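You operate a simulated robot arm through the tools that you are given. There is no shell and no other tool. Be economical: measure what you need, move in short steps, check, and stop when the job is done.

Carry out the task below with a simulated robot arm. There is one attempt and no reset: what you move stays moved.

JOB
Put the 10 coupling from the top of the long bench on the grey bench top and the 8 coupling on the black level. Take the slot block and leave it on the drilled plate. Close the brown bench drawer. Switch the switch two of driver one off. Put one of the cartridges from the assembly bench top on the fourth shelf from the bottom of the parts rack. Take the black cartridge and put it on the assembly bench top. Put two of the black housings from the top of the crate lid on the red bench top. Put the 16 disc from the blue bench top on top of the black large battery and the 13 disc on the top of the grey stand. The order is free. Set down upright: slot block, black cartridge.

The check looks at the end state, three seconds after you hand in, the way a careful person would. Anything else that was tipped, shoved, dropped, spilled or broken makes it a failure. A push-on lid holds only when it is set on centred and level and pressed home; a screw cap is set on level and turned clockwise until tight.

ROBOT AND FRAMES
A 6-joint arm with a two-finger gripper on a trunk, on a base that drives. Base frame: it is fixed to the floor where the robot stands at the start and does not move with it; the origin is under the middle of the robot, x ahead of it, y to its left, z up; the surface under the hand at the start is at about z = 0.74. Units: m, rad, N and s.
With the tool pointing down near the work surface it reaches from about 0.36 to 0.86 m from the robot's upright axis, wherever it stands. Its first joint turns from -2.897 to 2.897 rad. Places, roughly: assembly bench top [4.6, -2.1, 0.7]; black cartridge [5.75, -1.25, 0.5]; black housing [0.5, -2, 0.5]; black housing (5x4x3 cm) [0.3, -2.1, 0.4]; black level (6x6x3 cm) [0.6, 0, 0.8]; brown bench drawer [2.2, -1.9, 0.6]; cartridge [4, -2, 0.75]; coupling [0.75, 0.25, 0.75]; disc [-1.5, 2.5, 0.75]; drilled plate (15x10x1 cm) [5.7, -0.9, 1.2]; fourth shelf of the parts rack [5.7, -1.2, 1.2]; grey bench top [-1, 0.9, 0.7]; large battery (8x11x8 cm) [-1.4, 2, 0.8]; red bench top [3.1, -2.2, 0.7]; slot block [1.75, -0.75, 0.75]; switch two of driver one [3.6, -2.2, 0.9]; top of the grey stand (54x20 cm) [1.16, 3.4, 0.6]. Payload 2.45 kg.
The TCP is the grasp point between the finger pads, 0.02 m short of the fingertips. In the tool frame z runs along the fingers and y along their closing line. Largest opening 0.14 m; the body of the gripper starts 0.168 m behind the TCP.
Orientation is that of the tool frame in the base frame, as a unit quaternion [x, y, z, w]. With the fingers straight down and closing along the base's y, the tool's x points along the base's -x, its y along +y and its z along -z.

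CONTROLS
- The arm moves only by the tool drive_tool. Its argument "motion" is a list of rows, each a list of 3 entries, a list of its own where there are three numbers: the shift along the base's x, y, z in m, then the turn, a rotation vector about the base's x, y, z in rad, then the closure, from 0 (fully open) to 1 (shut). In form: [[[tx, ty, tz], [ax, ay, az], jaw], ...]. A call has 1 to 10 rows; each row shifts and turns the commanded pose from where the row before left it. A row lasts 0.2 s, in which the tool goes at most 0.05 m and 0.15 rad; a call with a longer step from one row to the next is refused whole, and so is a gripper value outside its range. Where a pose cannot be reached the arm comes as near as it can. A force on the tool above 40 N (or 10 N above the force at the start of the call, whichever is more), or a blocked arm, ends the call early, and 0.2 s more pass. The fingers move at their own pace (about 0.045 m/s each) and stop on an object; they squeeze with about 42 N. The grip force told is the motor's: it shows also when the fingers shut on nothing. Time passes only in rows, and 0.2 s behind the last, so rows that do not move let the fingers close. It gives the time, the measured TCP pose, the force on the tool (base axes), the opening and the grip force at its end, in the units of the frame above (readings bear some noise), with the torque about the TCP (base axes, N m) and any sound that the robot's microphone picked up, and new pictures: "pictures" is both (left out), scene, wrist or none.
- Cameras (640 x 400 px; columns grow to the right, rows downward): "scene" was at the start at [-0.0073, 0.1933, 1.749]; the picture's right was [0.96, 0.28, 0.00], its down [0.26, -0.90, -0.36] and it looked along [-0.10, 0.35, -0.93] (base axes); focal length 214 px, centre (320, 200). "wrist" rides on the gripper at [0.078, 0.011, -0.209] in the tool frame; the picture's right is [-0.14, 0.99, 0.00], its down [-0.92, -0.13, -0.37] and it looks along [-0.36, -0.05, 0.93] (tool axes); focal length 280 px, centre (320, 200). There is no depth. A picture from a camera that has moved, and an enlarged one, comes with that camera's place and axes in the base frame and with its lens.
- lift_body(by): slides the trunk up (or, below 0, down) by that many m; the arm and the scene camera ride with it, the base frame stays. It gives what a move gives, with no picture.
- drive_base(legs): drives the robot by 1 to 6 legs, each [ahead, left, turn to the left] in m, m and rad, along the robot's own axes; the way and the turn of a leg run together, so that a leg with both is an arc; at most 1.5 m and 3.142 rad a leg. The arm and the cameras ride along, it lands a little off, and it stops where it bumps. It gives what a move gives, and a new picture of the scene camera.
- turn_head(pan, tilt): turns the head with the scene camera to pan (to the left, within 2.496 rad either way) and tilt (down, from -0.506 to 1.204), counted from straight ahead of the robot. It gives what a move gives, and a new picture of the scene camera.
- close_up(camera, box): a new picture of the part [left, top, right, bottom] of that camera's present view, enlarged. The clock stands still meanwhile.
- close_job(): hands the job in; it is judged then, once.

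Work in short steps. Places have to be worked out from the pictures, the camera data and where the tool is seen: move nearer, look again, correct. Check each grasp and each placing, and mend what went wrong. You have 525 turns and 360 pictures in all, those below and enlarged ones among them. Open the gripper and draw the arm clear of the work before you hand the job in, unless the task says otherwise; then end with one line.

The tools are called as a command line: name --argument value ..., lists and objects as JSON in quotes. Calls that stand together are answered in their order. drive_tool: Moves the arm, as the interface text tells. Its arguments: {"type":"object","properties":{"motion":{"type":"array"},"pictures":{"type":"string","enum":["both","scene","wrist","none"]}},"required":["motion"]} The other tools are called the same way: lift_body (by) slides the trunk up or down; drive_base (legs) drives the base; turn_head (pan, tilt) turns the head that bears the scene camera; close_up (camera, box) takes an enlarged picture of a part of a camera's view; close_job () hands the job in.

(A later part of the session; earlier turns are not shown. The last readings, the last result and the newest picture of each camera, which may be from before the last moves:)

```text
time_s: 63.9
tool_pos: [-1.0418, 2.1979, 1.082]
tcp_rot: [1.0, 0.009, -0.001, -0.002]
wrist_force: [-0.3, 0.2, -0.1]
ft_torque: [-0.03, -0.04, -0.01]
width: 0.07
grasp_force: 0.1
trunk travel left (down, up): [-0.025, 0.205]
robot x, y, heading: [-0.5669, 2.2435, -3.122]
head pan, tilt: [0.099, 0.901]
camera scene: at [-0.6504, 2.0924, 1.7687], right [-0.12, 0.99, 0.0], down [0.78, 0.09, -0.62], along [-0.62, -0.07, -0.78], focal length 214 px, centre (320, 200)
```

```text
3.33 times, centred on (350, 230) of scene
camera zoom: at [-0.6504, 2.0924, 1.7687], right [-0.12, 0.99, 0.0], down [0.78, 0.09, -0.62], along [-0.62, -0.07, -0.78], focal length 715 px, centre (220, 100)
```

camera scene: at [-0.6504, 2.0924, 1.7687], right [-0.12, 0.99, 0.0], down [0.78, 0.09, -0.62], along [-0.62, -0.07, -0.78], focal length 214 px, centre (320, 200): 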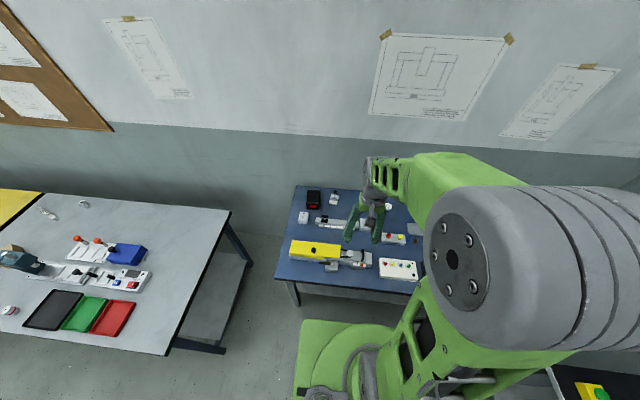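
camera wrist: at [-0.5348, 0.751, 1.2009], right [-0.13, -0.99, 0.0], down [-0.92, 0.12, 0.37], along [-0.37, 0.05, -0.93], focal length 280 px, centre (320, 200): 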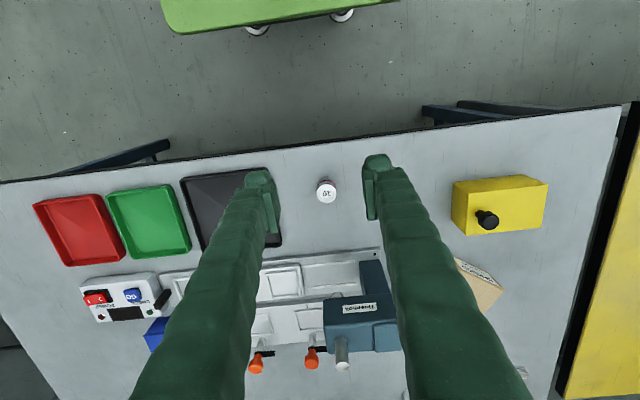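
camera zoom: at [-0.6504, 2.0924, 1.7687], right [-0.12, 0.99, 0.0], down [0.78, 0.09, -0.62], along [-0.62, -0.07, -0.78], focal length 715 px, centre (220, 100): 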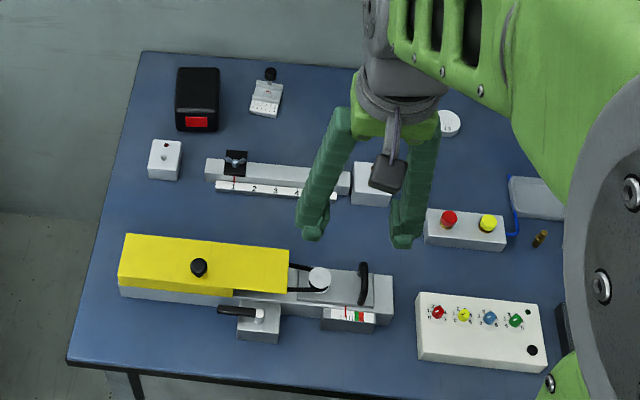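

Battery top is near (-1.405, 1.968); discs near (-1.40, 2.226) and (-1.44, 2.395). Move over them to read labels.

drive_tool --motion '[[[-0.043, 0.017, 0], [0, 0, 0], 0.5], [[-0.043, 0.017, 0], [0, 0, 0], 0.5], [[-0.043, 0.017, 0], [0, 0, 0], 0.5], [[-0.043, 0.017, 0], [0, 0, 0], 0.5], [[-0.043, 0.017, -0.01], [0, 0, 0], 0.4], [[-0.04, 0.015, -0.02], [0, 0, 0], 0.3], [[-0.04, 0, -0.02], [0, 0, 0], 0.3]]' --pictures "wrist"

close_up --camera "wrist" --box '[200, 80, 440, 230]'

```text
time_s: 65.5
tool_pos: [-1.3376, 2.2985, 1.0314]
tcp_rot: [1.0, 0.008, 0.0, -0.002]
wrist_force: [-0.3, 0.0, -1.0]
ft_torque: [0.0, 0.0, 0.03]
width: 0.0983
grasp_force: 0.1
trunk travel left (down, up): [-0.025, 0.205]
robot x, y, heading: [-0.5634, 2.2423, -3.13]
head pan, tilt: [0.099, 0.901]
camera wrist: at [-1.2595, 2.2887, 1.24], right [-0.12, -0.99, 0.0], down [-0.92, 0.11, 0.37], along [-0.37, 0.05, -0.93], focal length 280 px, centre (320, 200)
```

wrist: 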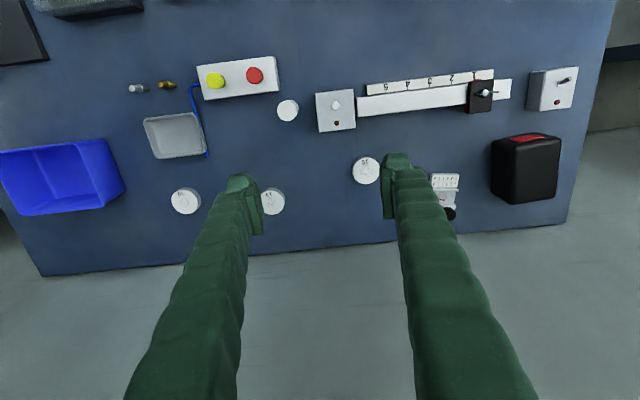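

```text
2.67 times, centred on (320, 155) of wrist
camera zoom: at [-1.2595, 2.2887, 1.24], right [-0.12, -0.99, 0.0], down [-0.92, 0.11, 0.37], along [-0.37, 0.05, -0.93], focal length 748 px, centre (320, 320)
```

zoom: 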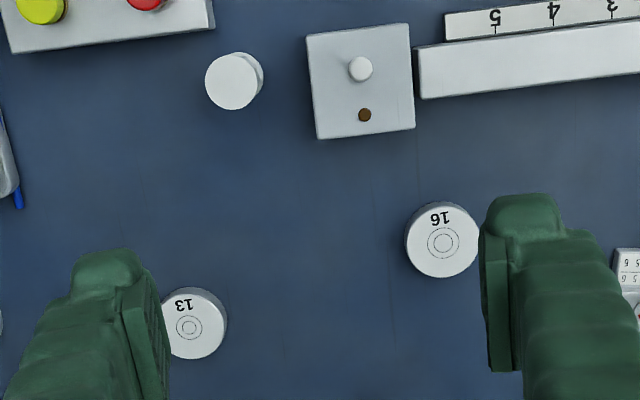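

Label 16 is at (-1.406, 2.227), 13 at (-1.442, 2.402). They're at the edge of reach, so edge the base 9 cm forward.

drive_base --legs '[[0.09, 0, 0]]'

close_up --camera "wrist" --box '[160, 50, 560, 300]'

```text
time_s: 66.6
tool_pos: [-1.4265, 2.2958, 1.0306]
tcp_rot: [1.0, 0.009, 0.0, -0.002]
wrist_force: [-0.3, -0.3, 0.9]
ft_torque: [0.0, -0.07, -0.01]
width: 0.0979
grasp_force: 0.0
trunk travel left (down, up): [-0.025, 0.205]
robot x, y, heading: [-0.6537, 2.2394, -3.128]
head pan, tilt: [0.099, 0.901]
camera scene: at [-0.7404, 2.0911, 1.7687], right [-0.12, 0.99, 0.0], down [0.78, 0.09, -0.62], along [-0.62, -0.07, -0.78], focal length 214 px, centre (320, 200)
```

scene: 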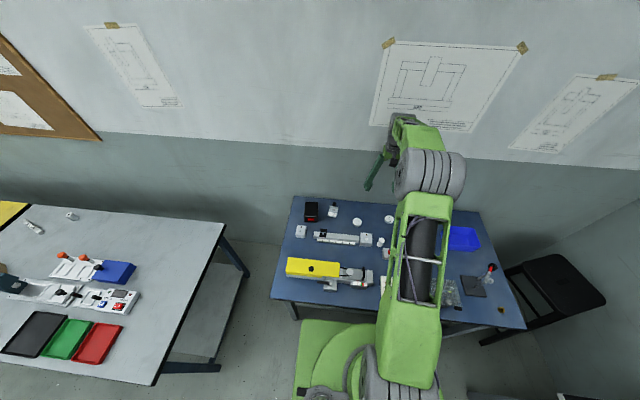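

```text
1.60 times, centred on (360, 175) of wrist
camera zoom: at [-1.3484, 2.2872, 1.2397], right [-0.12, -0.99, 0.0], down [-0.92, 0.11, 0.37], along [-0.37, 0.05, -0.93], focal length 449 px, centre (256, 240)
```

zoom: 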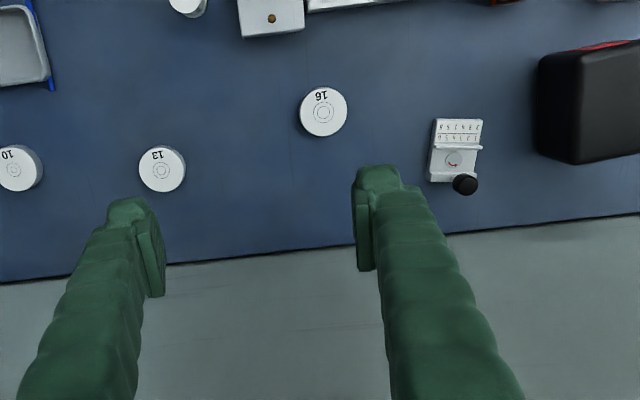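

Go to disc 16 at (-1.406, 2.227), descend and grip.

drive_tool --motion '[[[0.01, -0.034, 0], [0, 0, 0], 0.38], [[0.01, -0.034, 0], [0, 0, 0], 0.38], [[0, 0, -0.045], [0, 0, 0], 0.38], [[0, 0, -0.045], [0, 0, 0], 0.38], [[0, 0, -0.045], [0, 0, 0], 0.38], [[0, 0, -0.045], [0, 0, 0], 0.38], [[0, 0, -0.04], [0, 0, 0], 0.38], [[0, 0, 0], [0, 0, 0], 0.38]]' --pictures "wrist"

```text
time_s: 68.4
tool_pos: [-1.4078, 2.2283, 0.8114]
tcp_rot: [1.0, 0.009, 0.0, -0.002]
wrist_force: [0.5, -0.8, -0.2]
ft_torque: [0.0, -0.06, 0.02]
width: 0.0869
grasp_force: 0.1
trunk travel left (down, up): [-0.025, 0.205]
robot x, y, heading: [-0.651, 2.2416, -3.125]
head pan, tilt: [0.099, 0.901]
camera wrist: at [-1.3283, 2.2191, 1.0204], right [-0.12, -0.99, 0.0], down [-0.92, 0.11, 0.37], along [-0.37, 0.05, -0.93], focal length 280 px, centre (320, 200)
```

wrist: 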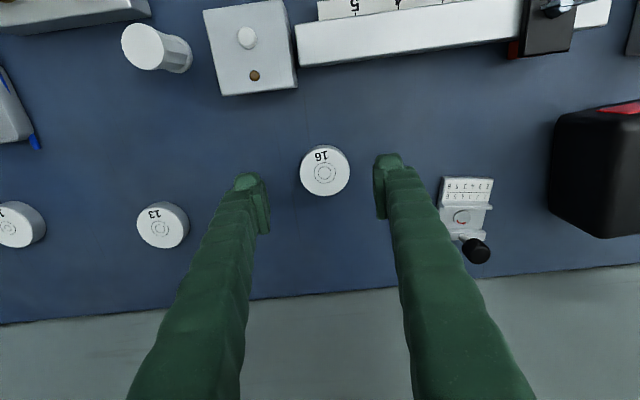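

Small correction, descend to 0.766 and grip.

drive_tool --motion '[[[0.005, -0.003, -0.02], [0, 0, 0], 0.4], [[0, 0, -0.015], [0, 0, 0], 0.4], [[0, 0, -0.011], [0, 0, 0], 0.4], [[0, 0, 0], [0, 0, 0], 0.7], [[0, 0, 0], [0, 0, 0], 1], [[0, 0, 0], [0, 0, 0], 1], [[0, 0, 0], [0, 0, 0], 1], [[0, 0, 0], [0, 0, 0], 1]]' --pictures "wrist"

```text
time_s: 69.9
tool_pos: [-1.4075, 2.2243, 0.775]
tcp_rot: [1.0, 0.009, -0.008, -0.001]
wrist_force: [0.9, -5.5, 25.1]
ft_torque: [-1.37, -0.28, -0.07]
width: 0.0134
grasp_force: 9.4
trunk travel left (down, up): [-0.025, 0.205]
robot x, y, heading: [-0.6538, 2.2373, -3.13]
head pan, tilt: [0.099, 0.901]
stopped in row 7: the force on the tool passed its limit at 45 N (the readings are from after the stop); the commanded pose is now the measured one
camera wrist: at [-1.3254, 2.2156, 0.9836], right [-0.12, -0.99, 0.0], down [-0.92, 0.11, 0.38], along [-0.38, 0.05, -0.92], focal length 280 px, centre (320, 200)
```

wrist: 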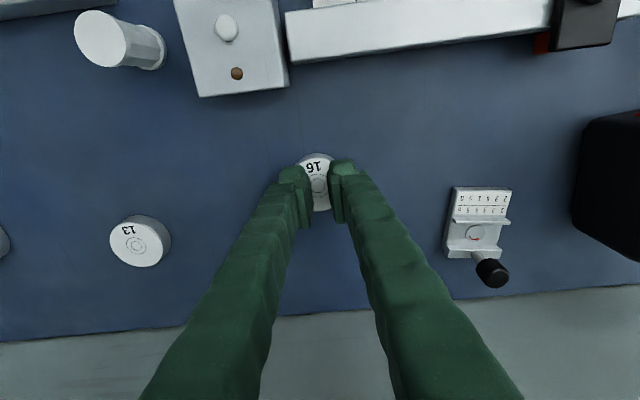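

The fingers slid on top of the thin disc (top ≈0.755). Lift, reopen, go lower (0.763).

drive_tool --motion '[[[0, 0, 0.012], [0, -0.016, 0], 0.9], [[0, 0, 0.01], [0, 0, 0], 0.4], [[0, 0, 0], [0, 0, 0], 0.4], [[0, 0, 0], [0, 0, 0], 0.4], [[0, 0, 0], [0, 0, 0], 0.4], [[0, 0, 0], [0, 0, 0], 0.4]]' --pictures "wrist"

```text
time_s: 71.3
tool_pos: [-1.4065, 2.2252, 0.7919]
tcp_rot: [1.0, 0.008, 0.004, -0.001]
wrist_force: [0.6, 0.1, 0.2]
ft_torque: [-0.06, 0.02, 0.01]
width: 0.084
grasp_force: 0.0
trunk travel left (down, up): [-0.025, 0.205]
robot x, y, heading: [-0.6502, 2.2419, -3.13]
head pan, tilt: [0.099, 0.901]
camera wrist: at [-1.329, 2.2161, 1.0018], right [-0.12, -0.99, 0.0], down [-0.93, 0.11, 0.36], along [-0.36, 0.05, -0.93], focal length 280 px, centre (320, 200)
```

wrist: 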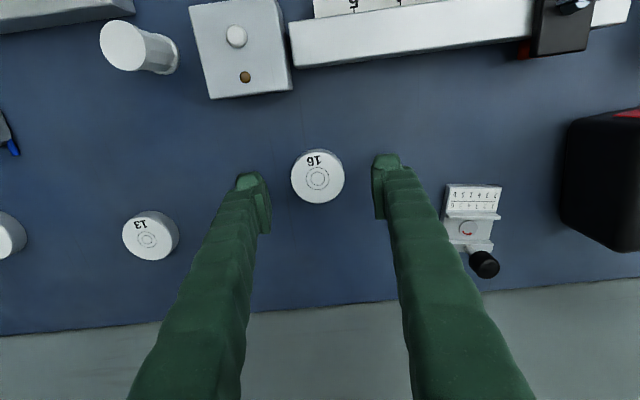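

Recentre and descend to 0.763 before closing.

drive_tool --motion '[[[0.005, 0.002, -0.012], [0, 0.008, 0], 0.4], [[0, 0, -0.01], [0, 0, 0], 0.4], [[0, 0, -0.007], [0, 0, 0], 0.4], [[0, 0, 0], [0, 0, 0], 0.4], [[0, 0, 0], [0, 0, 0], 0.4]]' --pictures "none"

```text
time_s: 72.5
tool_pos: [-1.401, 2.2266, 0.7649]
tcp_rot: [1.0, 0.009, 0.0, -0.002]
wrist_force: [-0.4, -0.3, -0.5]
ft_torque: [-0.03, 0.01, 0.0]
width: 0.0843
grasp_force: 0.1
trunk travel left (down, up): [-0.025, 0.205]
robot x, y, heading: [-0.655, 2.2396, -3.124]
head pan, tilt: [0.099, 0.901]
```

drive_tool --motion '[[[0, 0, -0.005], [0, 0, 0], 0.42], [[0, 0, -0.002], [0, 0, 0], 0.45], [[0, 0, 0], [0, 0, 0], 0.5], [[0, 0, 0], [0, 0, 0], 1], [[0, 0, 0], [0, 0, 0], 1], [[0, 0, 0], [0, 0, 0], 1], [[0, 0, 0], [0, 0, 0], 1]]' --pictures "wrist"

```text
time_s: 73.8
tool_pos: [-1.402, 2.2228, 0.7598]
tcp_rot: [1.0, 0.01, -0.002, 0.001]
wrist_force: [2.7, -2.6, 11.6]
ft_torque: [-0.21, -0.15, 0.01]
width: 0.0486
grasp_force: 24.5
trunk travel left (down, up): [-0.025, 0.205]
robot x, y, heading: [-0.6572, 2.2398, -3.122]
head pan, tilt: [0.099, 0.901]
stopped in row 6: the force on the tool passed its limit at 43 N (the readings are from after the stop); the commanded pose is now the measured one
camera wrist: at [-1.3227, 2.214, 0.9683], right [-0.12, -0.99, 0.0], down [-0.92, 0.11, 0.37], along [-0.37, 0.04, -0.93], focal length 280 px, centre (320, 200)
```

wrist: 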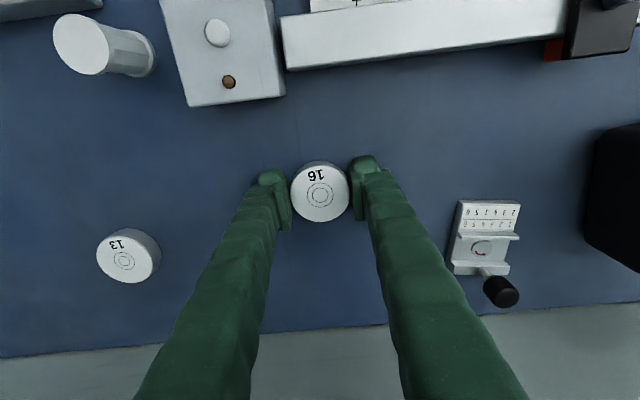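

Jaws hold the disc (4.9 cm). Finish the squeeze and lift.

drive_tool --motion '[[[0, 0, 0.002], [0, 0, 0], 1], [[0, 0, 0], [0, 0, 0], 1], [[0, 0, 0.03], [0, 0, 0], 1], [[0, 0, 0.045], [0, 0, 0], 1], [[0, 0, 0.045], [0, 0, 0], 1], [[0, -0.045, 0], [0, 0, 0], 1], [[0, -0.045, 0], [0, 0, 0], 1], [[0, -0.045, 0], [0, 0, 0], 1]]' --pictures "wrist"

```text
time_s: 75.6
tool_pos: [-1.4034, 2.0885, 0.8801]
tcp_rot: [1.0, 0.01, -0.001, -0.001]
wrist_force: [0.2, -0.2, -0.8]
ft_torque: [0.01, 0.0, -0.03]
width: 0.0481
grasp_force: 42.0
trunk travel left (down, up): [-0.025, 0.205]
robot x, y, heading: [-0.656, 2.238, -3.124]
head pan, tilt: [0.099, 0.901]
camera wrist: at [-1.3236, 2.0792, 1.0888], right [-0.12, -0.99, 0.0], down [-0.92, 0.11, 0.37], along [-0.37, 0.04, -0.93], focal length 280 px, centre (320, 200)
```

wrist: 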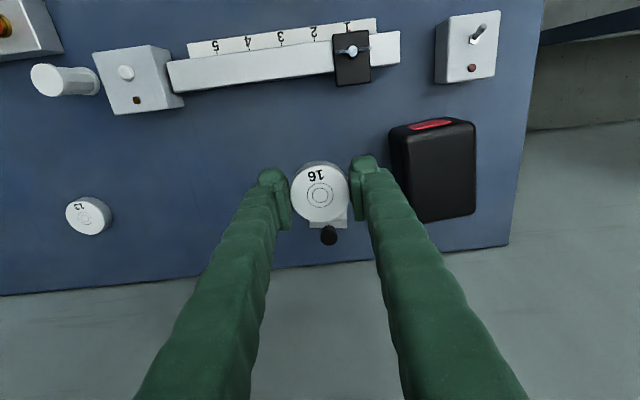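

Disc held. Battery top centre ≈(-1.412, 1.968). Move above it and check.

drive_tool --motion '[[[0, 0, 0.03], [0, 0, 0], 1], [[-0.003, -0.04, 0], [0, 0, 0], 1], [[-0.003, -0.04, 0], [0, 0, 0], 1], [[-0.003, -0.0405, 0], [0, 0, 0], 1], [[0, 0, -0.03], [0, 0, 0], 1], [[0, 0, 0], [0, 0, 0], 1]]' --pictures "both"

close_up --camera "scene" --box '[280, 170, 360, 230]'

```text
time_s: 77.0
tool_pos: [-1.4131, 1.9667, 0.8794]
tcp_rot: [1.0, 0.009, -0.002, 0.001]
wrist_force: [0.2, -0.4, -0.8]
ft_torque: [0.0, 0.01, -0.02]
width: 0.0479
grasp_force: 42.0
trunk travel left (down, up): [-0.025, 0.205]
robot x, y, heading: [-0.6559, 2.2399, -3.124]
head pan, tilt: [0.099, 0.901]
camera scene: at [-0.7389, 2.0907, 1.7688], right [-0.12, 0.99, 0.0], down [0.78, 0.09, -0.62], along [-0.62, -0.07, -0.78], focal length 214 px, centre (320, 200)
camera wrist: at [-1.3327, 1.9592, 1.0891], right [-0.12, -0.99, 0.0], down [-0.92, 0.11, 0.37], along [-0.37, 0.04, -0.93], focal length 280 px, centre (320, 200)
```

scene: 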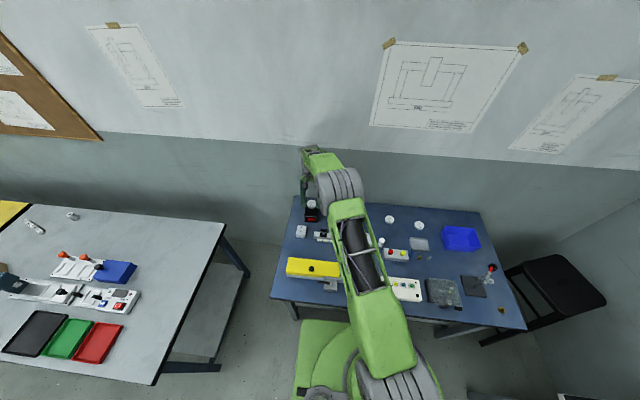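
wrist: 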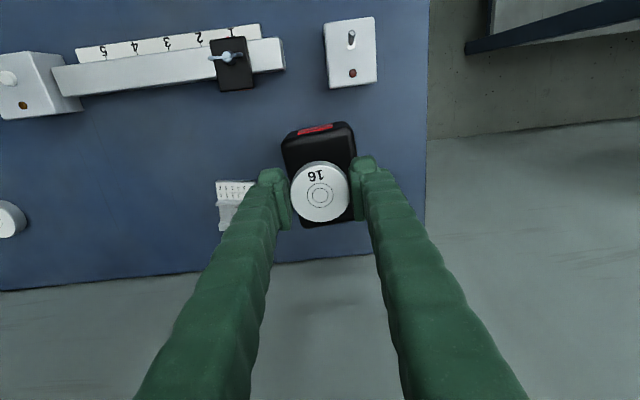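

```text
6.67 times, centred on (320, 200) of scene
camera zoom: at [-0.7389, 2.0907, 1.7688], right [-0.12, 0.99, 0.0], down [0.78, 0.09, -0.62], along [-0.62, -0.07, -0.78], focal length 1430 px, centre (320, 200)
```

zoom: 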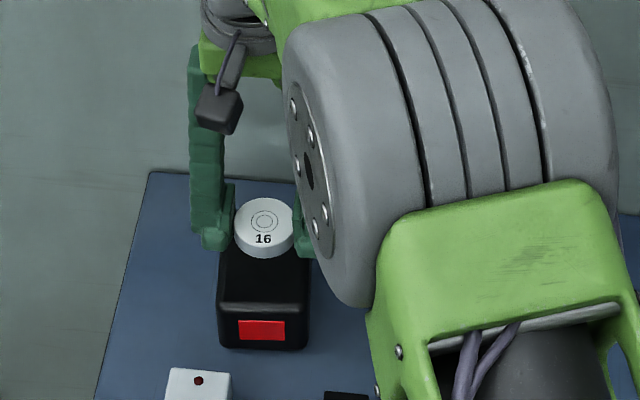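

Shift 7 mm further back to centre, then lower to contact near 0.842.

drive_tool --motion '[[[-0.007, 0.001, -0.015], [0, 0, 0], 1], [[0, 0, -0.013], [0, 0, 0], 1], [[0, 0, -0.003], [0, 0, 0], 1], [[0, 0, -0.002], [0, 0, 0], 1], [[0, 0, -0.002], [0, 0, 0], 1], [[0, 0, -0.002], [0, 0, 0], 1], [[0, 0, -0.002], [0, 0, 0], 1], [[0, 0, -0.002], [0, 0, 0], 1], [[0, 0, 0], [0, 0, 0], 1]]' --pictures "none"

```text
time_s: 79.0
tool_pos: [-1.4192, 1.9676, 0.8393]
tcp_rot: [1.0, 0.01, -0.001, 0.0]
wrist_force: [0.5, -0.7, -1.6]
ft_torque: [0.02, 0.03, -0.01]
width: 0.048
grasp_force: 42.2
trunk travel left (down, up): [-0.025, 0.205]
robot x, y, heading: [-0.6554, 2.2406, -3.124]
head pan, tilt: [0.099, 0.901]
```

drive_tool --motion '[[[0, 0, -0.002], [0, 0, 0], 1], [[0, 0, -0.002], [0, 0, 0], 1], [[0, 0, -0.002], [0, 0, 0], 1], [[0, 0, -0.002], [0, 0, 0], 1], [[0, 0, -0.002], [0, 0, 0], 1], [[0, 0, -0.002], [0, 0, 0], 1]]' --pictures "wrist"

close_up --camera "scene" --box '[280, 170, 360, 230]'

```text
time_s: 80.4
tool_pos: [-1.417, 1.9667, 0.8316]
tcp_rot: [1.0, 0.01, -0.003, 0.001]
wrist_force: [6.2, -0.3, 26.2]
ft_torque: [0.22, -0.37, -0.08]
width: 0.048
grasp_force: 42.1
trunk travel left (down, up): [-0.025, 0.205]
robot x, y, heading: [-0.6575, 2.2418, -3.121]
head pan, tilt: [0.099, 0.901]
camera wrist: at [-1.3378, 1.9605, 1.04], right [-0.12, -0.99, 0.0], down [-0.92, 0.11, 0.38], along [-0.37, 0.04, -0.93], focal length 280 px, centre (320, 200)
```

wrist: 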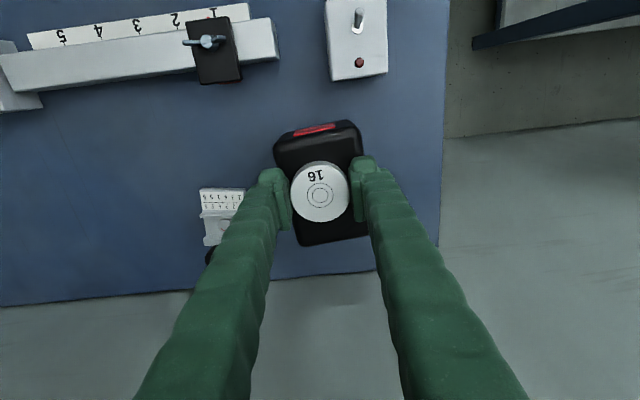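

```text
6.67 times, centred on (320, 200) of scene
camera zoom: at [-0.7356, 2.0915, 1.7693], right [-0.12, 0.99, 0.0], down [0.78, 0.09, -0.62], along [-0.62, -0.07, -0.78], focal length 1430 px, centre (320, 200)
```

zoom: 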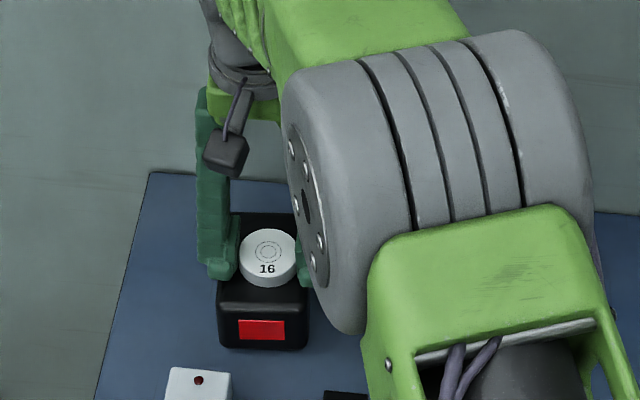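

Contact, well centred. Relieve, open, rise.

drive_tool --motion '[[[0, 0, 0.002], [0, 0, 0], 1], [[0, 0, 0], [0, 0, 0], 0.55], [[0, 0, 0], [0, 0, 0], 0.5], [[0, 0, 0], [0, 0, 0], 0.45], [[0, 0, 0.03], [0, 0, 0], 0.45], [[0, 0, 0.045], [0, 0, 0], 0.45], [[0, 0, 0.045], [0, 0, 0], 0.45], [[0, 0.045, 0], [0, 0, 0], 0.42], [[0, 0.045, 0], [0, 0, 0], 0.42]]' --pictures "wrist"

close_up --camera "scene" --box '[280, 170, 360, 230]'

```text
time_s: 82.4
tool_pos: [-1.4179, 2.0584, 0.9493]
tcp_rot: [1.0, 0.01, -0.001, 0.0]
wrist_force: [0.1, 0.6, -0.5]
ft_torque: [-0.02, -0.02, 0.01]
width: 0.0811
grasp_force: 0.0
trunk travel left (down, up): [-0.025, 0.205]
robot x, y, heading: [-0.6551, 2.2421, -3.124]
head pan, tilt: [0.099, 0.901]
camera wrist: at [-1.3392, 2.0515, 1.1584], right [-0.12, -0.99, 0.0], down [-0.92, 0.11, 0.37], along [-0.37, 0.04, -0.93], focal length 280 px, centre (320, 200)
```

wrist: 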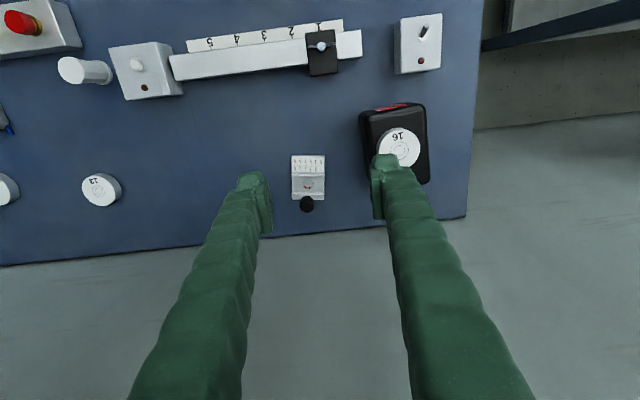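

```text
6.67 times, centred on (320, 200) of scene
camera zoom: at [-0.7389, 2.0913, 1.7688], right [-0.12, 0.99, 0.0], down [0.78, 0.09, -0.62], along [-0.62, -0.07, -0.78], focal length 1430 px, centre (320, 200)
```

zoom: 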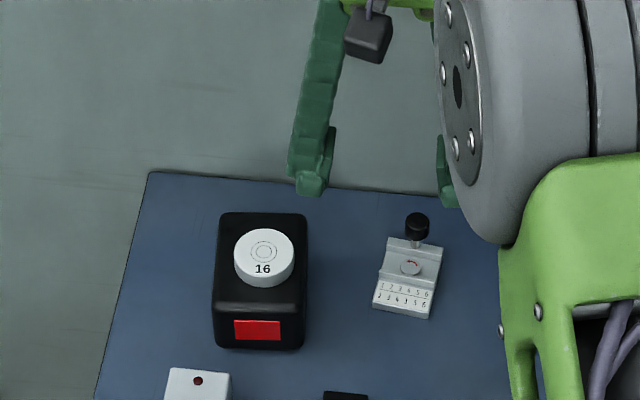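

Disc 16 placed. Next, disc 13 near (-1.444, 2.40).

drive_tool --motion '[[[-0.003, 0.043, 0], [0, 0, 0], 0.4], [[-0.003, 0.043, 0], [0, 0, 0], 0.4], [[-0.003, 0.043, 0], [0, 0, 0], 0.4], [[-0.003, 0.043, 0], [0, 0, 0], 0.4], [[-0.003, 0.043, 0], [0, 0, 0], 0.4], [[-0.003, 0.043, 0], [0, 0, 0], 0.4], [[-0.003, 0.043, 0], [0, 0, 0], 0.4], [[-0.003, 0.041, -0.03], [0, 0, 0], 0.4], [[0, 0, -0.045], [0, 0, 0], 0.4], [[0, 0, -0.045], [0, 0, 0], 0.4]]' --pictures "wrist"

```text
refused: row 8 steps farther than a row can; nothing moved
```

drive_tool --motion '[[[-0.003, 0.043, 0], [0, 0, 0], 0.4], [[-0.003, 0.043, 0], [0, 0, 0], 0.4], [[-0.003, 0.043, 0], [0, 0, 0], 0.4], [[-0.003, 0.043, 0], [0, 0, 0], 0.4], [[-0.003, 0.043, 0], [0, 0, 0], 0.4], [[-0.003, 0.043, 0], [0, 0, 0], 0.4], [[-0.003, 0.043, 0], [0, 0, 0], 0.4], [[-0.003, 0.041, -0.02], [0, 0, 0], 0.4], [[0, 0, -0.045], [0, 0, 0], 0.4], [[0, 0, -0.045], [0, 0, 0], 0.4]]' --pictures "wrist"

```text
time_s: 84.6
tool_pos: [-1.4425, 2.4013, 0.839]
tcp_rot: [1.0, 0.01, -0.001, -0.001]
wrist_force: [-0.5, -0.9, 0.2]
ft_torque: [0.04, -0.02, 0.01]
width: 0.0842
grasp_force: 0.1
trunk travel left (down, up): [-0.025, 0.205]
robot x, y, heading: [-0.6585, 2.2423, -3.123]
head pan, tilt: [0.099, 0.901]
camera wrist: at [-1.3628, 2.3927, 1.0485], right [-0.12, -0.99, 0.0], down [-0.92, 0.11, 0.37], along [-0.37, 0.04, -0.93], focal length 280 px, centre (320, 200)
```

wrist: 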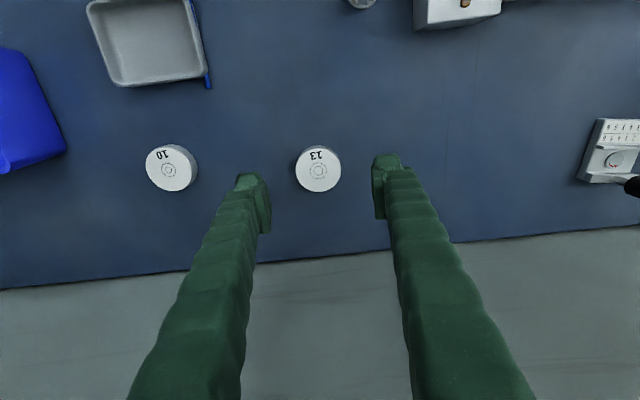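

Centred. Descend to 0.762 and grip.

drive_tool --motion '[[[0, 0.002, -0.045], [0, 0, 0], 0.4], [[0, 0, -0.022], [0, 0, 0], 0.4], [[0, 0, -0.006], [0, 0, 0], 0.4], [[0, 0, -0.003], [0, 0, 0], 0.45], [[0, 0, 0], [0, 0, 0], 0.5], [[0, 0, 0], [0, 0, 0], 1], [[0, 0, 0], [0, 0, 0], 1], [[0, 0, 0], [0, 0, 0], 1], [[0, 0, 0], [0, 0, 0], 1]]' --pictures "wrist"

```text
time_s: 86.6
tool_pos: [-1.4435, 2.4035, 0.7633]
tcp_rot: [1.0, 0.009, 0.0, 0.0]
wrist_force: [0.8, -0.3, -0.2]
ft_torque: [-0.01, -0.01, 0.0]
width: 0.048
grasp_force: 42.2
trunk travel left (down, up): [-0.025, 0.205]
robot x, y, heading: [-0.6545, 2.2425, -3.124]
head pan, tilt: [0.099, 0.901]
camera wrist: at [-1.3632, 2.3943, 0.9724], right [-0.12, -0.99, 0.0], down [-0.92, 0.11, 0.37], along [-0.37, 0.04, -0.93], focal length 280 px, centre (320, 200)
```

wrist: 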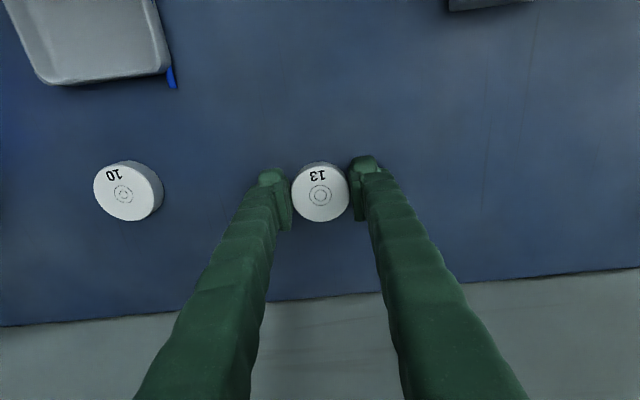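

Disc 13 gripped. Lift and retract.

drive_tool --motion '[[[0, 0, 0.045], [0, 0, 0], 1], [[0, 0, 0.045], [0, 0, 0], 1], [[0, 0, 0.045], [0, 0, 0], 1], [[0, 0, 0.045], [0, 0, 0], 1], [[0, 0, 0.045], [0, 0, 0], 1], [[0.03, -0.02, 0.03], [0, 0, 0], 1], [[0.045, -0.02, 0], [0, 0, 0], 1], [[0.045, -0.02, 0], [0, 0, 0], 1], [[0.045, -0.02, 0], [0, 0, 0], 1], [[0.045, -0.02, 0], [0, 0, 0], 1]]' --pictures "none"

drive_tool --motion '[[[0.045, -0.02, 0], [0, 0, 0], 1], [[0.045, -0.02, 0], [0, 0, 0], 1], [[0.045, -0.01, 0], [0, 0, 0], 1]]' --pictures "none"

turn_head --pan -1.5 --tilt 0.5

```text
time_s: 88.8
tool_pos: [-1.2323, 2.3024, 1.0185]
tcp_rot: [1.0, 0.01, -0.002, 0.0]
wrist_force: [-0.6, 0.3, -0.9]
ft_torque: [0.0, 0.0, 0.0]
width: 0.0481
grasp_force: 42.2
trunk travel left (down, up): [-0.025, 0.205]
robot x, y, heading: [-0.6519, 2.2356, -3.124]
head pan, tilt: [0.099, 0.901]
```

```text
time_s: 89.6
tool_pos: [-1.0961, 2.251, 1.0177]
tcp_rot: [1.0, 0.01, -0.001, -0.001]
wrist_force: [-1.1, 1.2, -0.5]
ft_torque: [-0.02, 0.01, 0.02]
width: 0.0479
grasp_force: 42.0
trunk travel left (down, up): [-0.025, 0.205]
robot x, y, heading: [-0.6552, 2.2407, -3.123]
head pan, tilt: [0.099, 0.901]
```

```text
time_s: 91.2
tool_pos: [-1.0971, 2.2527, 1.0185]
tcp_rot: [1.0, 0.009, -0.001, -0.001]
wrist_force: [-0.3, 0.1, -0.5]
ft_torque: [0.0, -0.01, 0.0]
width: 0.0482
grasp_force: 42.4
trunk travel left (down, up): [-0.025, 0.205]
robot x, y, heading: [-0.6574, 2.239, -3.128]
head pan, tilt: [-1.499, 0.499]
camera scene: at [-0.6719, 2.19, 1.8027], right [1.0, 0.09, 0.0], down [0.04, -0.48, -0.88], along [-0.08, 0.87, -0.48], focal length 214 px, centre (320, 200)
```

scene: 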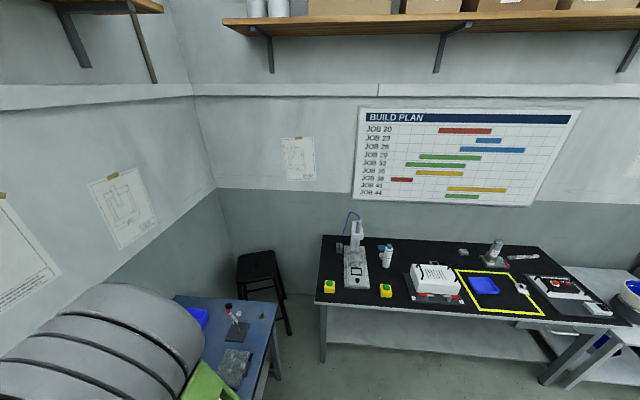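

Back out from the bench, then turn to face +y.

drive_base --legs '[[-0.55, 0, 0], [0, 0, -1.57]]'

turn_head --pan -0.6 --tilt 0.7

```text
time_s: 98.2
tool_pos: [-0.0875, 2.6937, 1.0185]
tcp_rot: [0.714, -0.701, -0.001, -0.001]
wrist_force: [-1.0, -0.6, 0.1]
ft_torque: [-0.02, -0.01, -0.02]
width: 0.0479
grasp_force: 42.0
trunk travel left (down, up): [-0.025, 0.205]
robot x, y, heading: [-0.1033, 2.2483, 1.587]
head pan, tilt: [-1.499, 0.499]
camera scene: at [-0.1521, 2.2654, 1.8027], right [0.09, -1.0, 0.0], down [-0.48, -0.04, -0.88], along [0.87, 0.08, -0.48], focal length 214 px, centre (320, 200)
```

scene: 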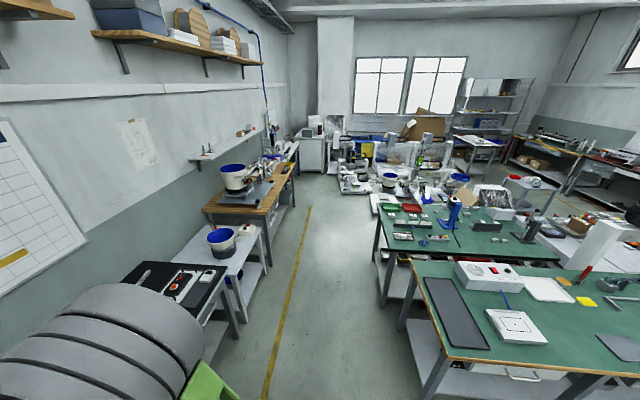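

```text
time_s: 99.4
tool_pos: [-0.0889, 2.6928, 1.0178]
tcp_rot: [0.714, -0.7, -0.001, -0.001]
wrist_force: [-0.1, -0.7, -1.1]
ft_torque: [-0.01, 0.0, -0.02]
width: 0.0479
grasp_force: 42.2
trunk travel left (down, up): [-0.025, 0.205]
robot x, y, heading: [-0.1004, 2.2508, 1.589]
head pan, tilt: [-0.6, 0.7]
camera scene: at [-0.196, 2.3282, 1.785], right [0.83, -0.55, 0.0], down [-0.36, -0.54, -0.77], along [0.42, 0.64, -0.64], focal length 214 px, centre (320, 200)
```

scene: 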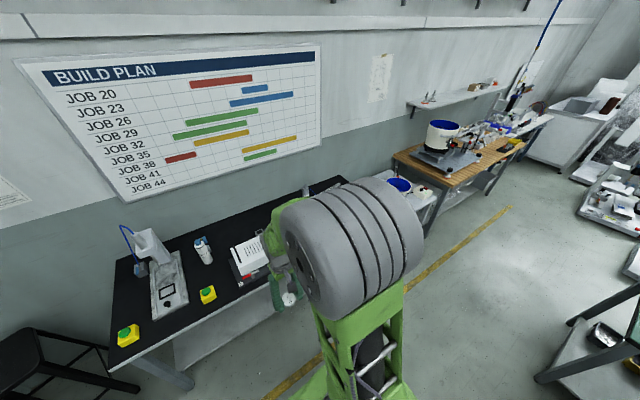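

The grey stand is to the right. Drive right along the aisle.

drive_base --legs '[[0.08, 0, 0], [0, -1.26, 0]]'

turn_head --pan 0.3 --tilt 0.9

```text
time_s: 111.3
tool_pos: [1.1624, 2.7985, 1.0184]
tcp_rot: [0.716, -0.698, 0.0, -0.001]
wrist_force: [0.2, 0.6, -1.0]
ft_torque: [0.02, 0.02, 0.0]
width: 0.0482
grasp_force: 41.9
trunk travel left (down, up): [-0.025, 0.205]
robot x, y, heading: [1.1522, 2.3572, 1.592]
head pan, tilt: [-0.6, 0.7]
camera scene: at [1.0566, 2.4337, 1.785], right [0.84, -0.55, 0.0], down [-0.35, -0.54, -0.76], along [0.42, 0.64, -0.64], focal length 214 px, centre (320, 200)
```

scene: 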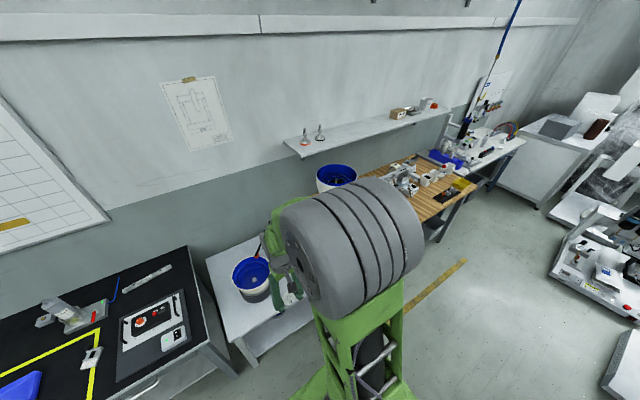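

```text
time_s: 112.5
tool_pos: [1.162, 2.799, 1.0176]
tcp_rot: [0.716, -0.698, -0.001, -0.001]
wrist_force: [-0.1, -0.1, -1.3]
ft_torque: [0.02, 0.03, -0.02]
width: 0.0481
grasp_force: 42.1
trunk travel left (down, up): [-0.025, 0.205]
robot x, y, heading: [1.1531, 2.3579, 1.592]
head pan, tilt: [0.3, 0.901]
camera scene: at [0.9862, 2.4341, 1.7688], right [0.95, 0.32, 0.0], down [0.25, -0.74, -0.62], along [-0.2, 0.59, -0.78], focal length 214 px, centre (320, 200)
```

scene: 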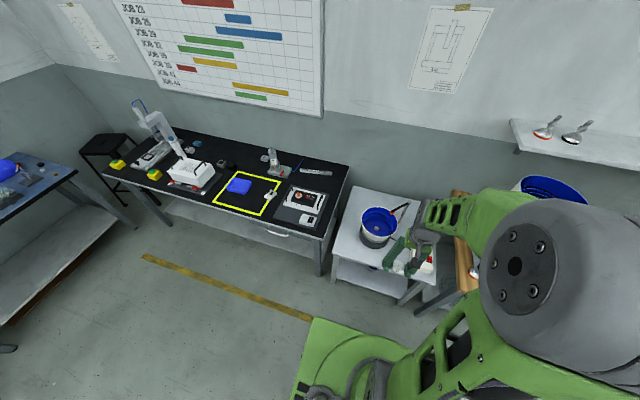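

Look with the wrist camera.

close_up --camera "wrist" --box '[0, 0, 640, 400]'

close_up --camera "scene" --box '[310, 150, 510, 310]'

```text
1.00 times, centred on (320, 200) of wrist (not enlarged: the box is as wide or as high as the picture)
camera zoom: at [1.1536, 2.7214, 1.2272], right [-0.99, 0.11, 0.0], down [0.1, 0.92, 0.37], along [0.04, 0.37, -0.93], focal length 280 px, centre (320, 200)
```

zoom: 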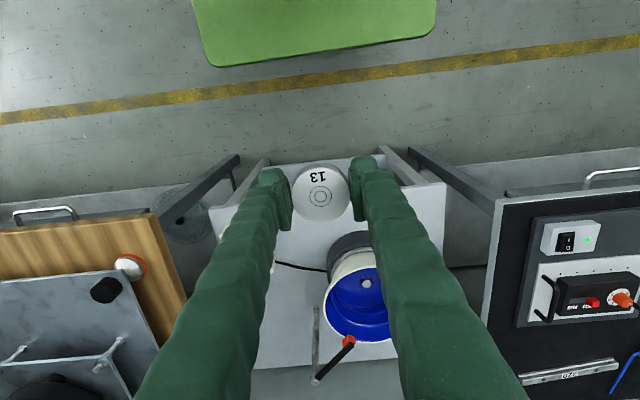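

```text
2.50 times, centred on (410, 230) of scene
camera zoom: at [0.9862, 2.4341, 1.7688], right [0.95, 0.32, 0.0], down [0.25, -0.74, -0.62], along [-0.2, 0.59, -0.78], focal length 536 px, centre (95, 125)
```

zoom: 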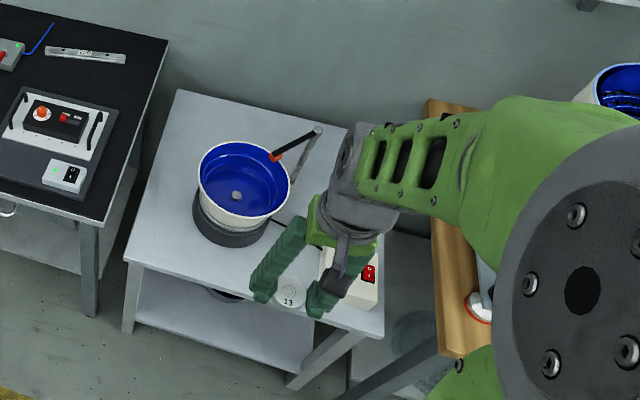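

The free 54x20 strip is behind the bowl feeder (y≈3.3–3.5). I'll aim for the rear-left spot (0.98, 3.40). Drive nearer.

drive_base --legs '[[0, 0.12, 0], [0.24, 0, 0]]'

close_up --camera "wrist" --box '[0, 0, 640, 400]'

```text
time_s: 115.6
tool_pos: [1.0364, 3.0356, 1.0178]
tcp_rot: [0.715, -0.699, 0.0, -0.002]
wrist_force: [-0.4, 0.2, -0.6]
ft_torque: [-0.01, -0.01, 0.02]
width: 0.0479
grasp_force: 41.6
trunk travel left (down, up): [-0.025, 0.205]
robot x, y, heading: [1.0238, 2.5904, 1.597]
head pan, tilt: [0.3, 0.901]
camera scene: at [0.8608, 2.6711, 1.7687], right [0.95, 0.32, 0.0], down [0.25, -0.74, -0.62], along [-0.2, 0.59, -0.78], focal length 214 px, centre (320, 200)
```

scene: 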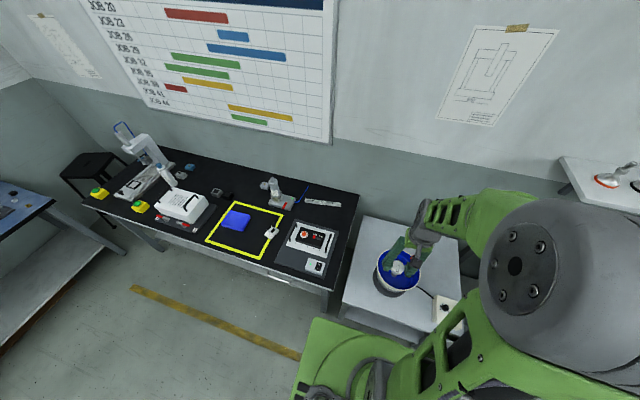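

```text
1.00 times, centred on (320, 200) of wrist (not enlarged: the box is as wide or as high as the picture)
camera zoom: at [1.0284, 2.958, 1.2269], right [-0.99, 0.11, 0.0], down [0.1, 0.92, 0.37], along [0.04, 0.37, -0.93], focal length 280 px, centre (320, 200)
```

zoom: 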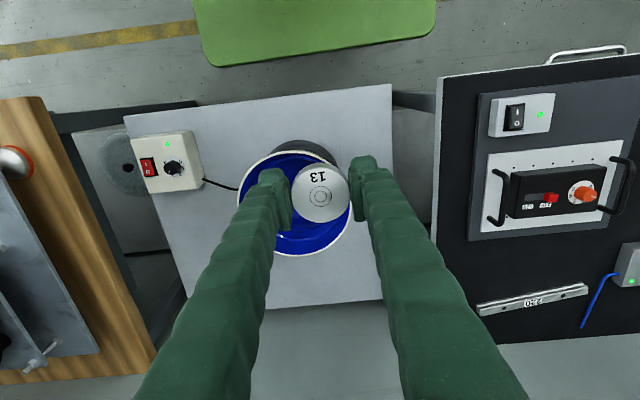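

Bowl spans to y≈3.27; stand rear edge 3.52, left edge x≈0.90. Target (0.985, 3.41). Move over at height.

drive_tool --motion '[[[-0.0064, 0.0468, 0], [0, 0, 0], 1], [[-0.0064, 0.0468, 0], [0, 0, 0], 1], [[-0.0064, 0.0468, 0], [0, 0, 0], 1], [[-0.0064, 0.0468, 0], [0, 0, 0], 1], [[-0.0064, 0.0468, 0], [0, 0, 0], 1], [[-0.0064, 0.0468, 0], [0, 0, 0], 1], [[-0.0064, 0.0468, 0], [0, 0, 0], 1], [[-0.0064, 0.0468, 0], [0, 0, 0], 1], [[0, 0, -0.045], [0, 0, 0], 1], [[0, 0, -0.045], [0, 0, 0], 1]]' --pictures "both"

```text
time_s: 117.8
tool_pos: [0.9857, 3.4083, 0.9269]
tcp_rot: [0.716, -0.699, 0.0, -0.001]
wrist_force: [1.0, -0.2, -0.4]
ft_torque: [0.03, 0.02, -0.02]
width: 0.0482
grasp_force: 42.4
trunk travel left (down, up): [-0.025, 0.205]
robot x, y, heading: [1.0264, 2.5904, 1.586]
head pan, tilt: [0.3, 0.901]
camera scene: at [0.8608, 2.6706, 1.7687], right [0.95, 0.32, 0.0], down [0.25, -0.74, -0.62], along [-0.2, 0.59, -0.78], focal length 214 px, centre (320, 200)
camera wrist: at [0.9773, 3.3317, 1.1359], right [-0.99, 0.11, 0.0], down [0.1, 0.92, 0.37], along [0.04, 0.37, -0.93], focal length 280 px, centre (320, 200)
```

scene: 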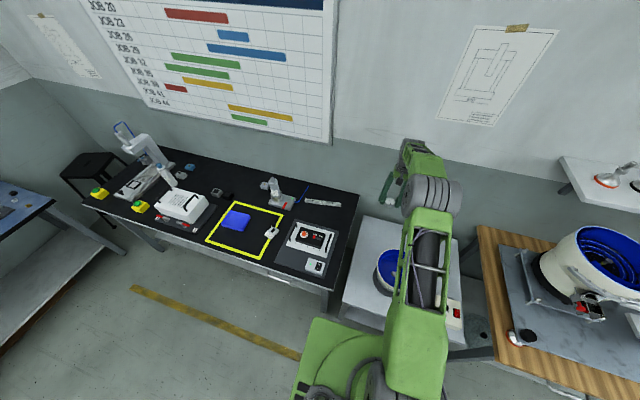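
wrist: 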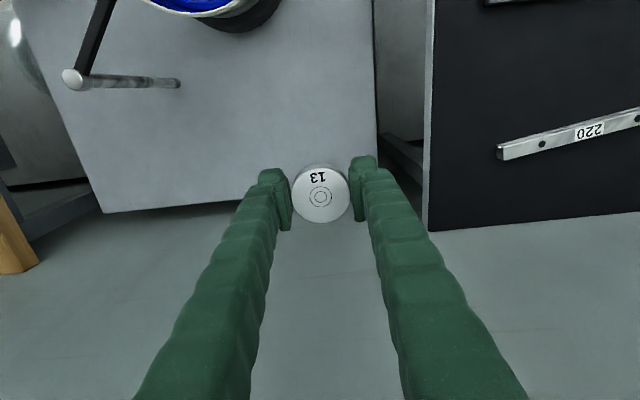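

Clear spot. Descend toward the stand top (≈0.60).

drive_tool --motion '[[[0.014, -0.008, -0.04], [0, 0, 0], 1], [[0, 0, -0.045], [0, 0, 0], 1], [[0, 0, -0.045], [0, 0, 0], 1], [[0, 0, -0.045], [0, 0, 0], 1], [[0, 0, -0.045], [0, 0, 0], 1], [[0, 0, -0.04], [0, 0, 0], 1], [[0, 0, 0], [0, 0, 0], 1]]' --pictures "both"

```text
time_s: 119.4
tool_pos: [0.9998, 3.4014, 0.668]
tcp_rot: [0.716, -0.698, -0.002, -0.001]
wrist_force: [-0.8, 0.6, -0.5]
ft_torque: [0.02, 0.0, 0.0]
width: 0.0479
grasp_force: 41.8
trunk travel left (down, up): [-0.025, 0.205]
robot x, y, heading: [1.0251, 2.5956, 1.595]
head pan, tilt: [0.3, 0.901]
camera scene: at [0.8608, 2.6705, 1.7688], right [0.95, 0.32, 0.0], down [0.25, -0.74, -0.62], along [-0.2, 0.59, -0.78], focal length 214 px, centre (320, 200)
camera wrist: at [0.9913, 3.3234, 0.8769], right [-0.99, 0.11, 0.0], down [0.1, 0.92, 0.37], along [0.04, 0.37, -0.93], focal length 280 px, centre (320, 200)
```

scene: 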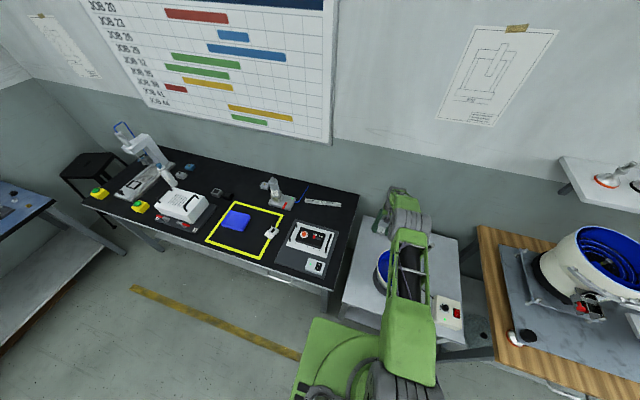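
wrist: 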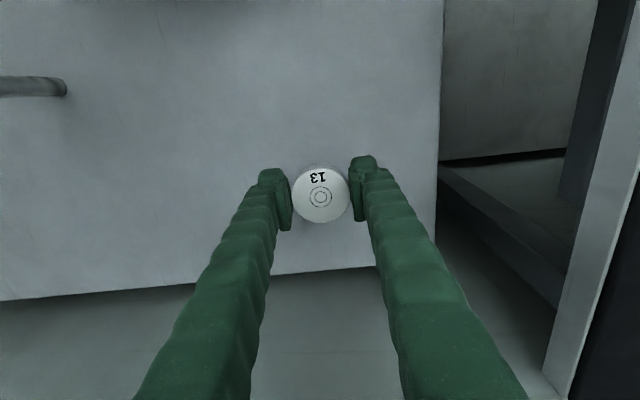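

Good. Continue to contact.

drive_tool --motion '[[[0, 0, -0.02], [0, 0, 0], 1], [[0, 0, -0.015], [0, 0, 0], 1], [[0, 0, -0.003], [0, 0, 0], 1], [[0, 0, -0.003], [0, 0, 0], 1], [[0, 0, -0.003], [0, 0, 0], 1], [[0, 0, -0.003], [0, 0, 0], 1], [[0, 0, -0.003], [0, 0, 0], 1], [[0, 0, -0.003], [0, 0, 0], 1], [[0, 0, -0.003], [0, 0, 0], 1]]' --pictures "none"

```text
time_s: 121.2
tool_pos: [0.9992, 3.4055, 0.6227]
tcp_rot: [0.715, -0.699, -0.004, -0.004]
wrist_force: [-0.3, -0.4, 13.5]
ft_torque: [-0.14, -0.07, 0.0]
width: 0.0482
grasp_force: 41.2
trunk travel left (down, up): [-0.025, 0.205]
robot x, y, heading: [1.0263, 2.5932, 1.592]
head pan, tilt: [0.3, 0.901]
stopped in row 8: the force on the tool passed its limit at 42 N (the readings are from after the stop); the commanded pose is now the measured one
```

Contact at 0.623. Release, rise and retract.

drive_tool --motion '[[[0, 0, 0.001], [0, 0, 0], 1], [[0, 0, 0], [0, 0, 0], 0.55], [[0, 0, 0], [0, 0, 0], 0.5], [[0, 0, 0], [0, 0, 0], 0.45], [[0, 0, 0.03], [0, 0, 0], 0.45], [[0, 0, 0.045], [0, 0, 0], 0.45], [[0, 0, 0.045], [0, 0, 0], 0.45], [[0, 0, 0.045], [0, 0, 0], 0.45], [[0, 0, 0.045], [0, 0, 0], 0.45], [[0, 0, 0.045], [0, 0, 0], 0.45]]' --pictures "wrist"

drive_tool --motion '[[[0, 0, 0.045], [0, 0, 0], 0.45], [[0, 0, 0.045], [0, 0, 0], 0.45], [[0, 0, 0.045], [0, 0, 0], 0.45], [[0, -0.045, 0.02], [0, 0, 0], 0.45], [[0, -0.045, 0], [0, 0, 0], 0.45], [[0, -0.045, 0], [0, 0, 0], 0.45], [[0, -0.045, 0], [0, 0, 0], 0.45], [[0, -0.045, 0], [0, 0, 0], 0.45], [[0, -0.045, 0], [0, 0, 0], 0.45], [[0, -0.045, 0], [0, 0, 0], 0.45]]' --pictures "wrist"

```text
time_s: 123.4
tool_pos: [0.999, 3.4027, 0.8753]
tcp_rot: [0.716, -0.699, -0.001, -0.003]
wrist_force: [0.4, 0.1, 0.2]
ft_torque: [0.04, 0.01, 0.01]
width: 0.077
grasp_force: 0.0
trunk travel left (down, up): [-0.025, 0.205]
robot x, y, heading: [1.0241, 2.5896, 1.588]
head pan, tilt: [0.3, 0.901]
camera wrist: at [0.9909, 3.3237, 1.085], right [-0.99, 0.11, 0.0], down [0.1, 0.92, 0.37], along [0.04, 0.37, -0.93], focal length 280 px, centre (320, 200)
```

wrist: 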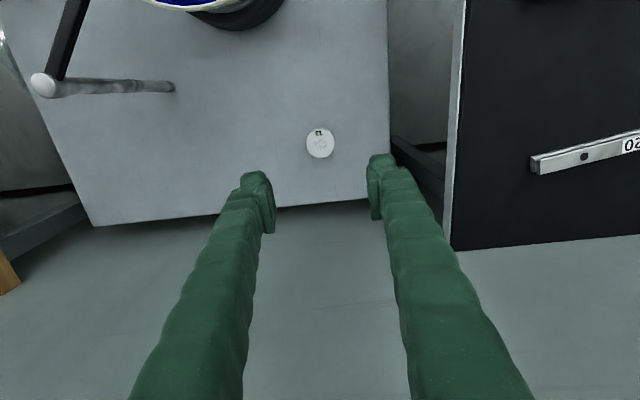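

```text
time_s: 125.6
tool_pos: [0.9983, 3.0871, 1.0291]
tcp_rot: [0.716, -0.699, -0.002, -0.003]
wrist_force: [-0.5, -0.7, 0.2]
ft_torque: [0.0, -0.04, 0.01]
width: 0.077
grasp_force: 0.1
trunk travel left (down, up): [-0.025, 0.205]
robot x, y, heading: [1.0227, 2.5928, 1.598]
head pan, tilt: [0.3, 0.901]
camera wrist: at [0.9904, 3.0084, 1.2391], right [-0.99, 0.11, 0.0], down [0.1, 0.92, 0.38], along [0.04, 0.37, -0.93], focal length 280 px, centre (320, 200)
```

wrist: 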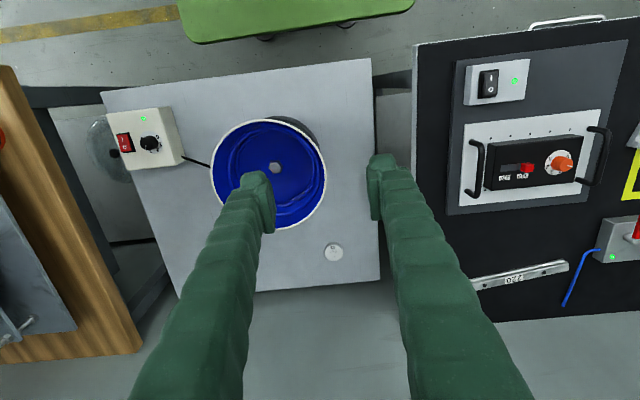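

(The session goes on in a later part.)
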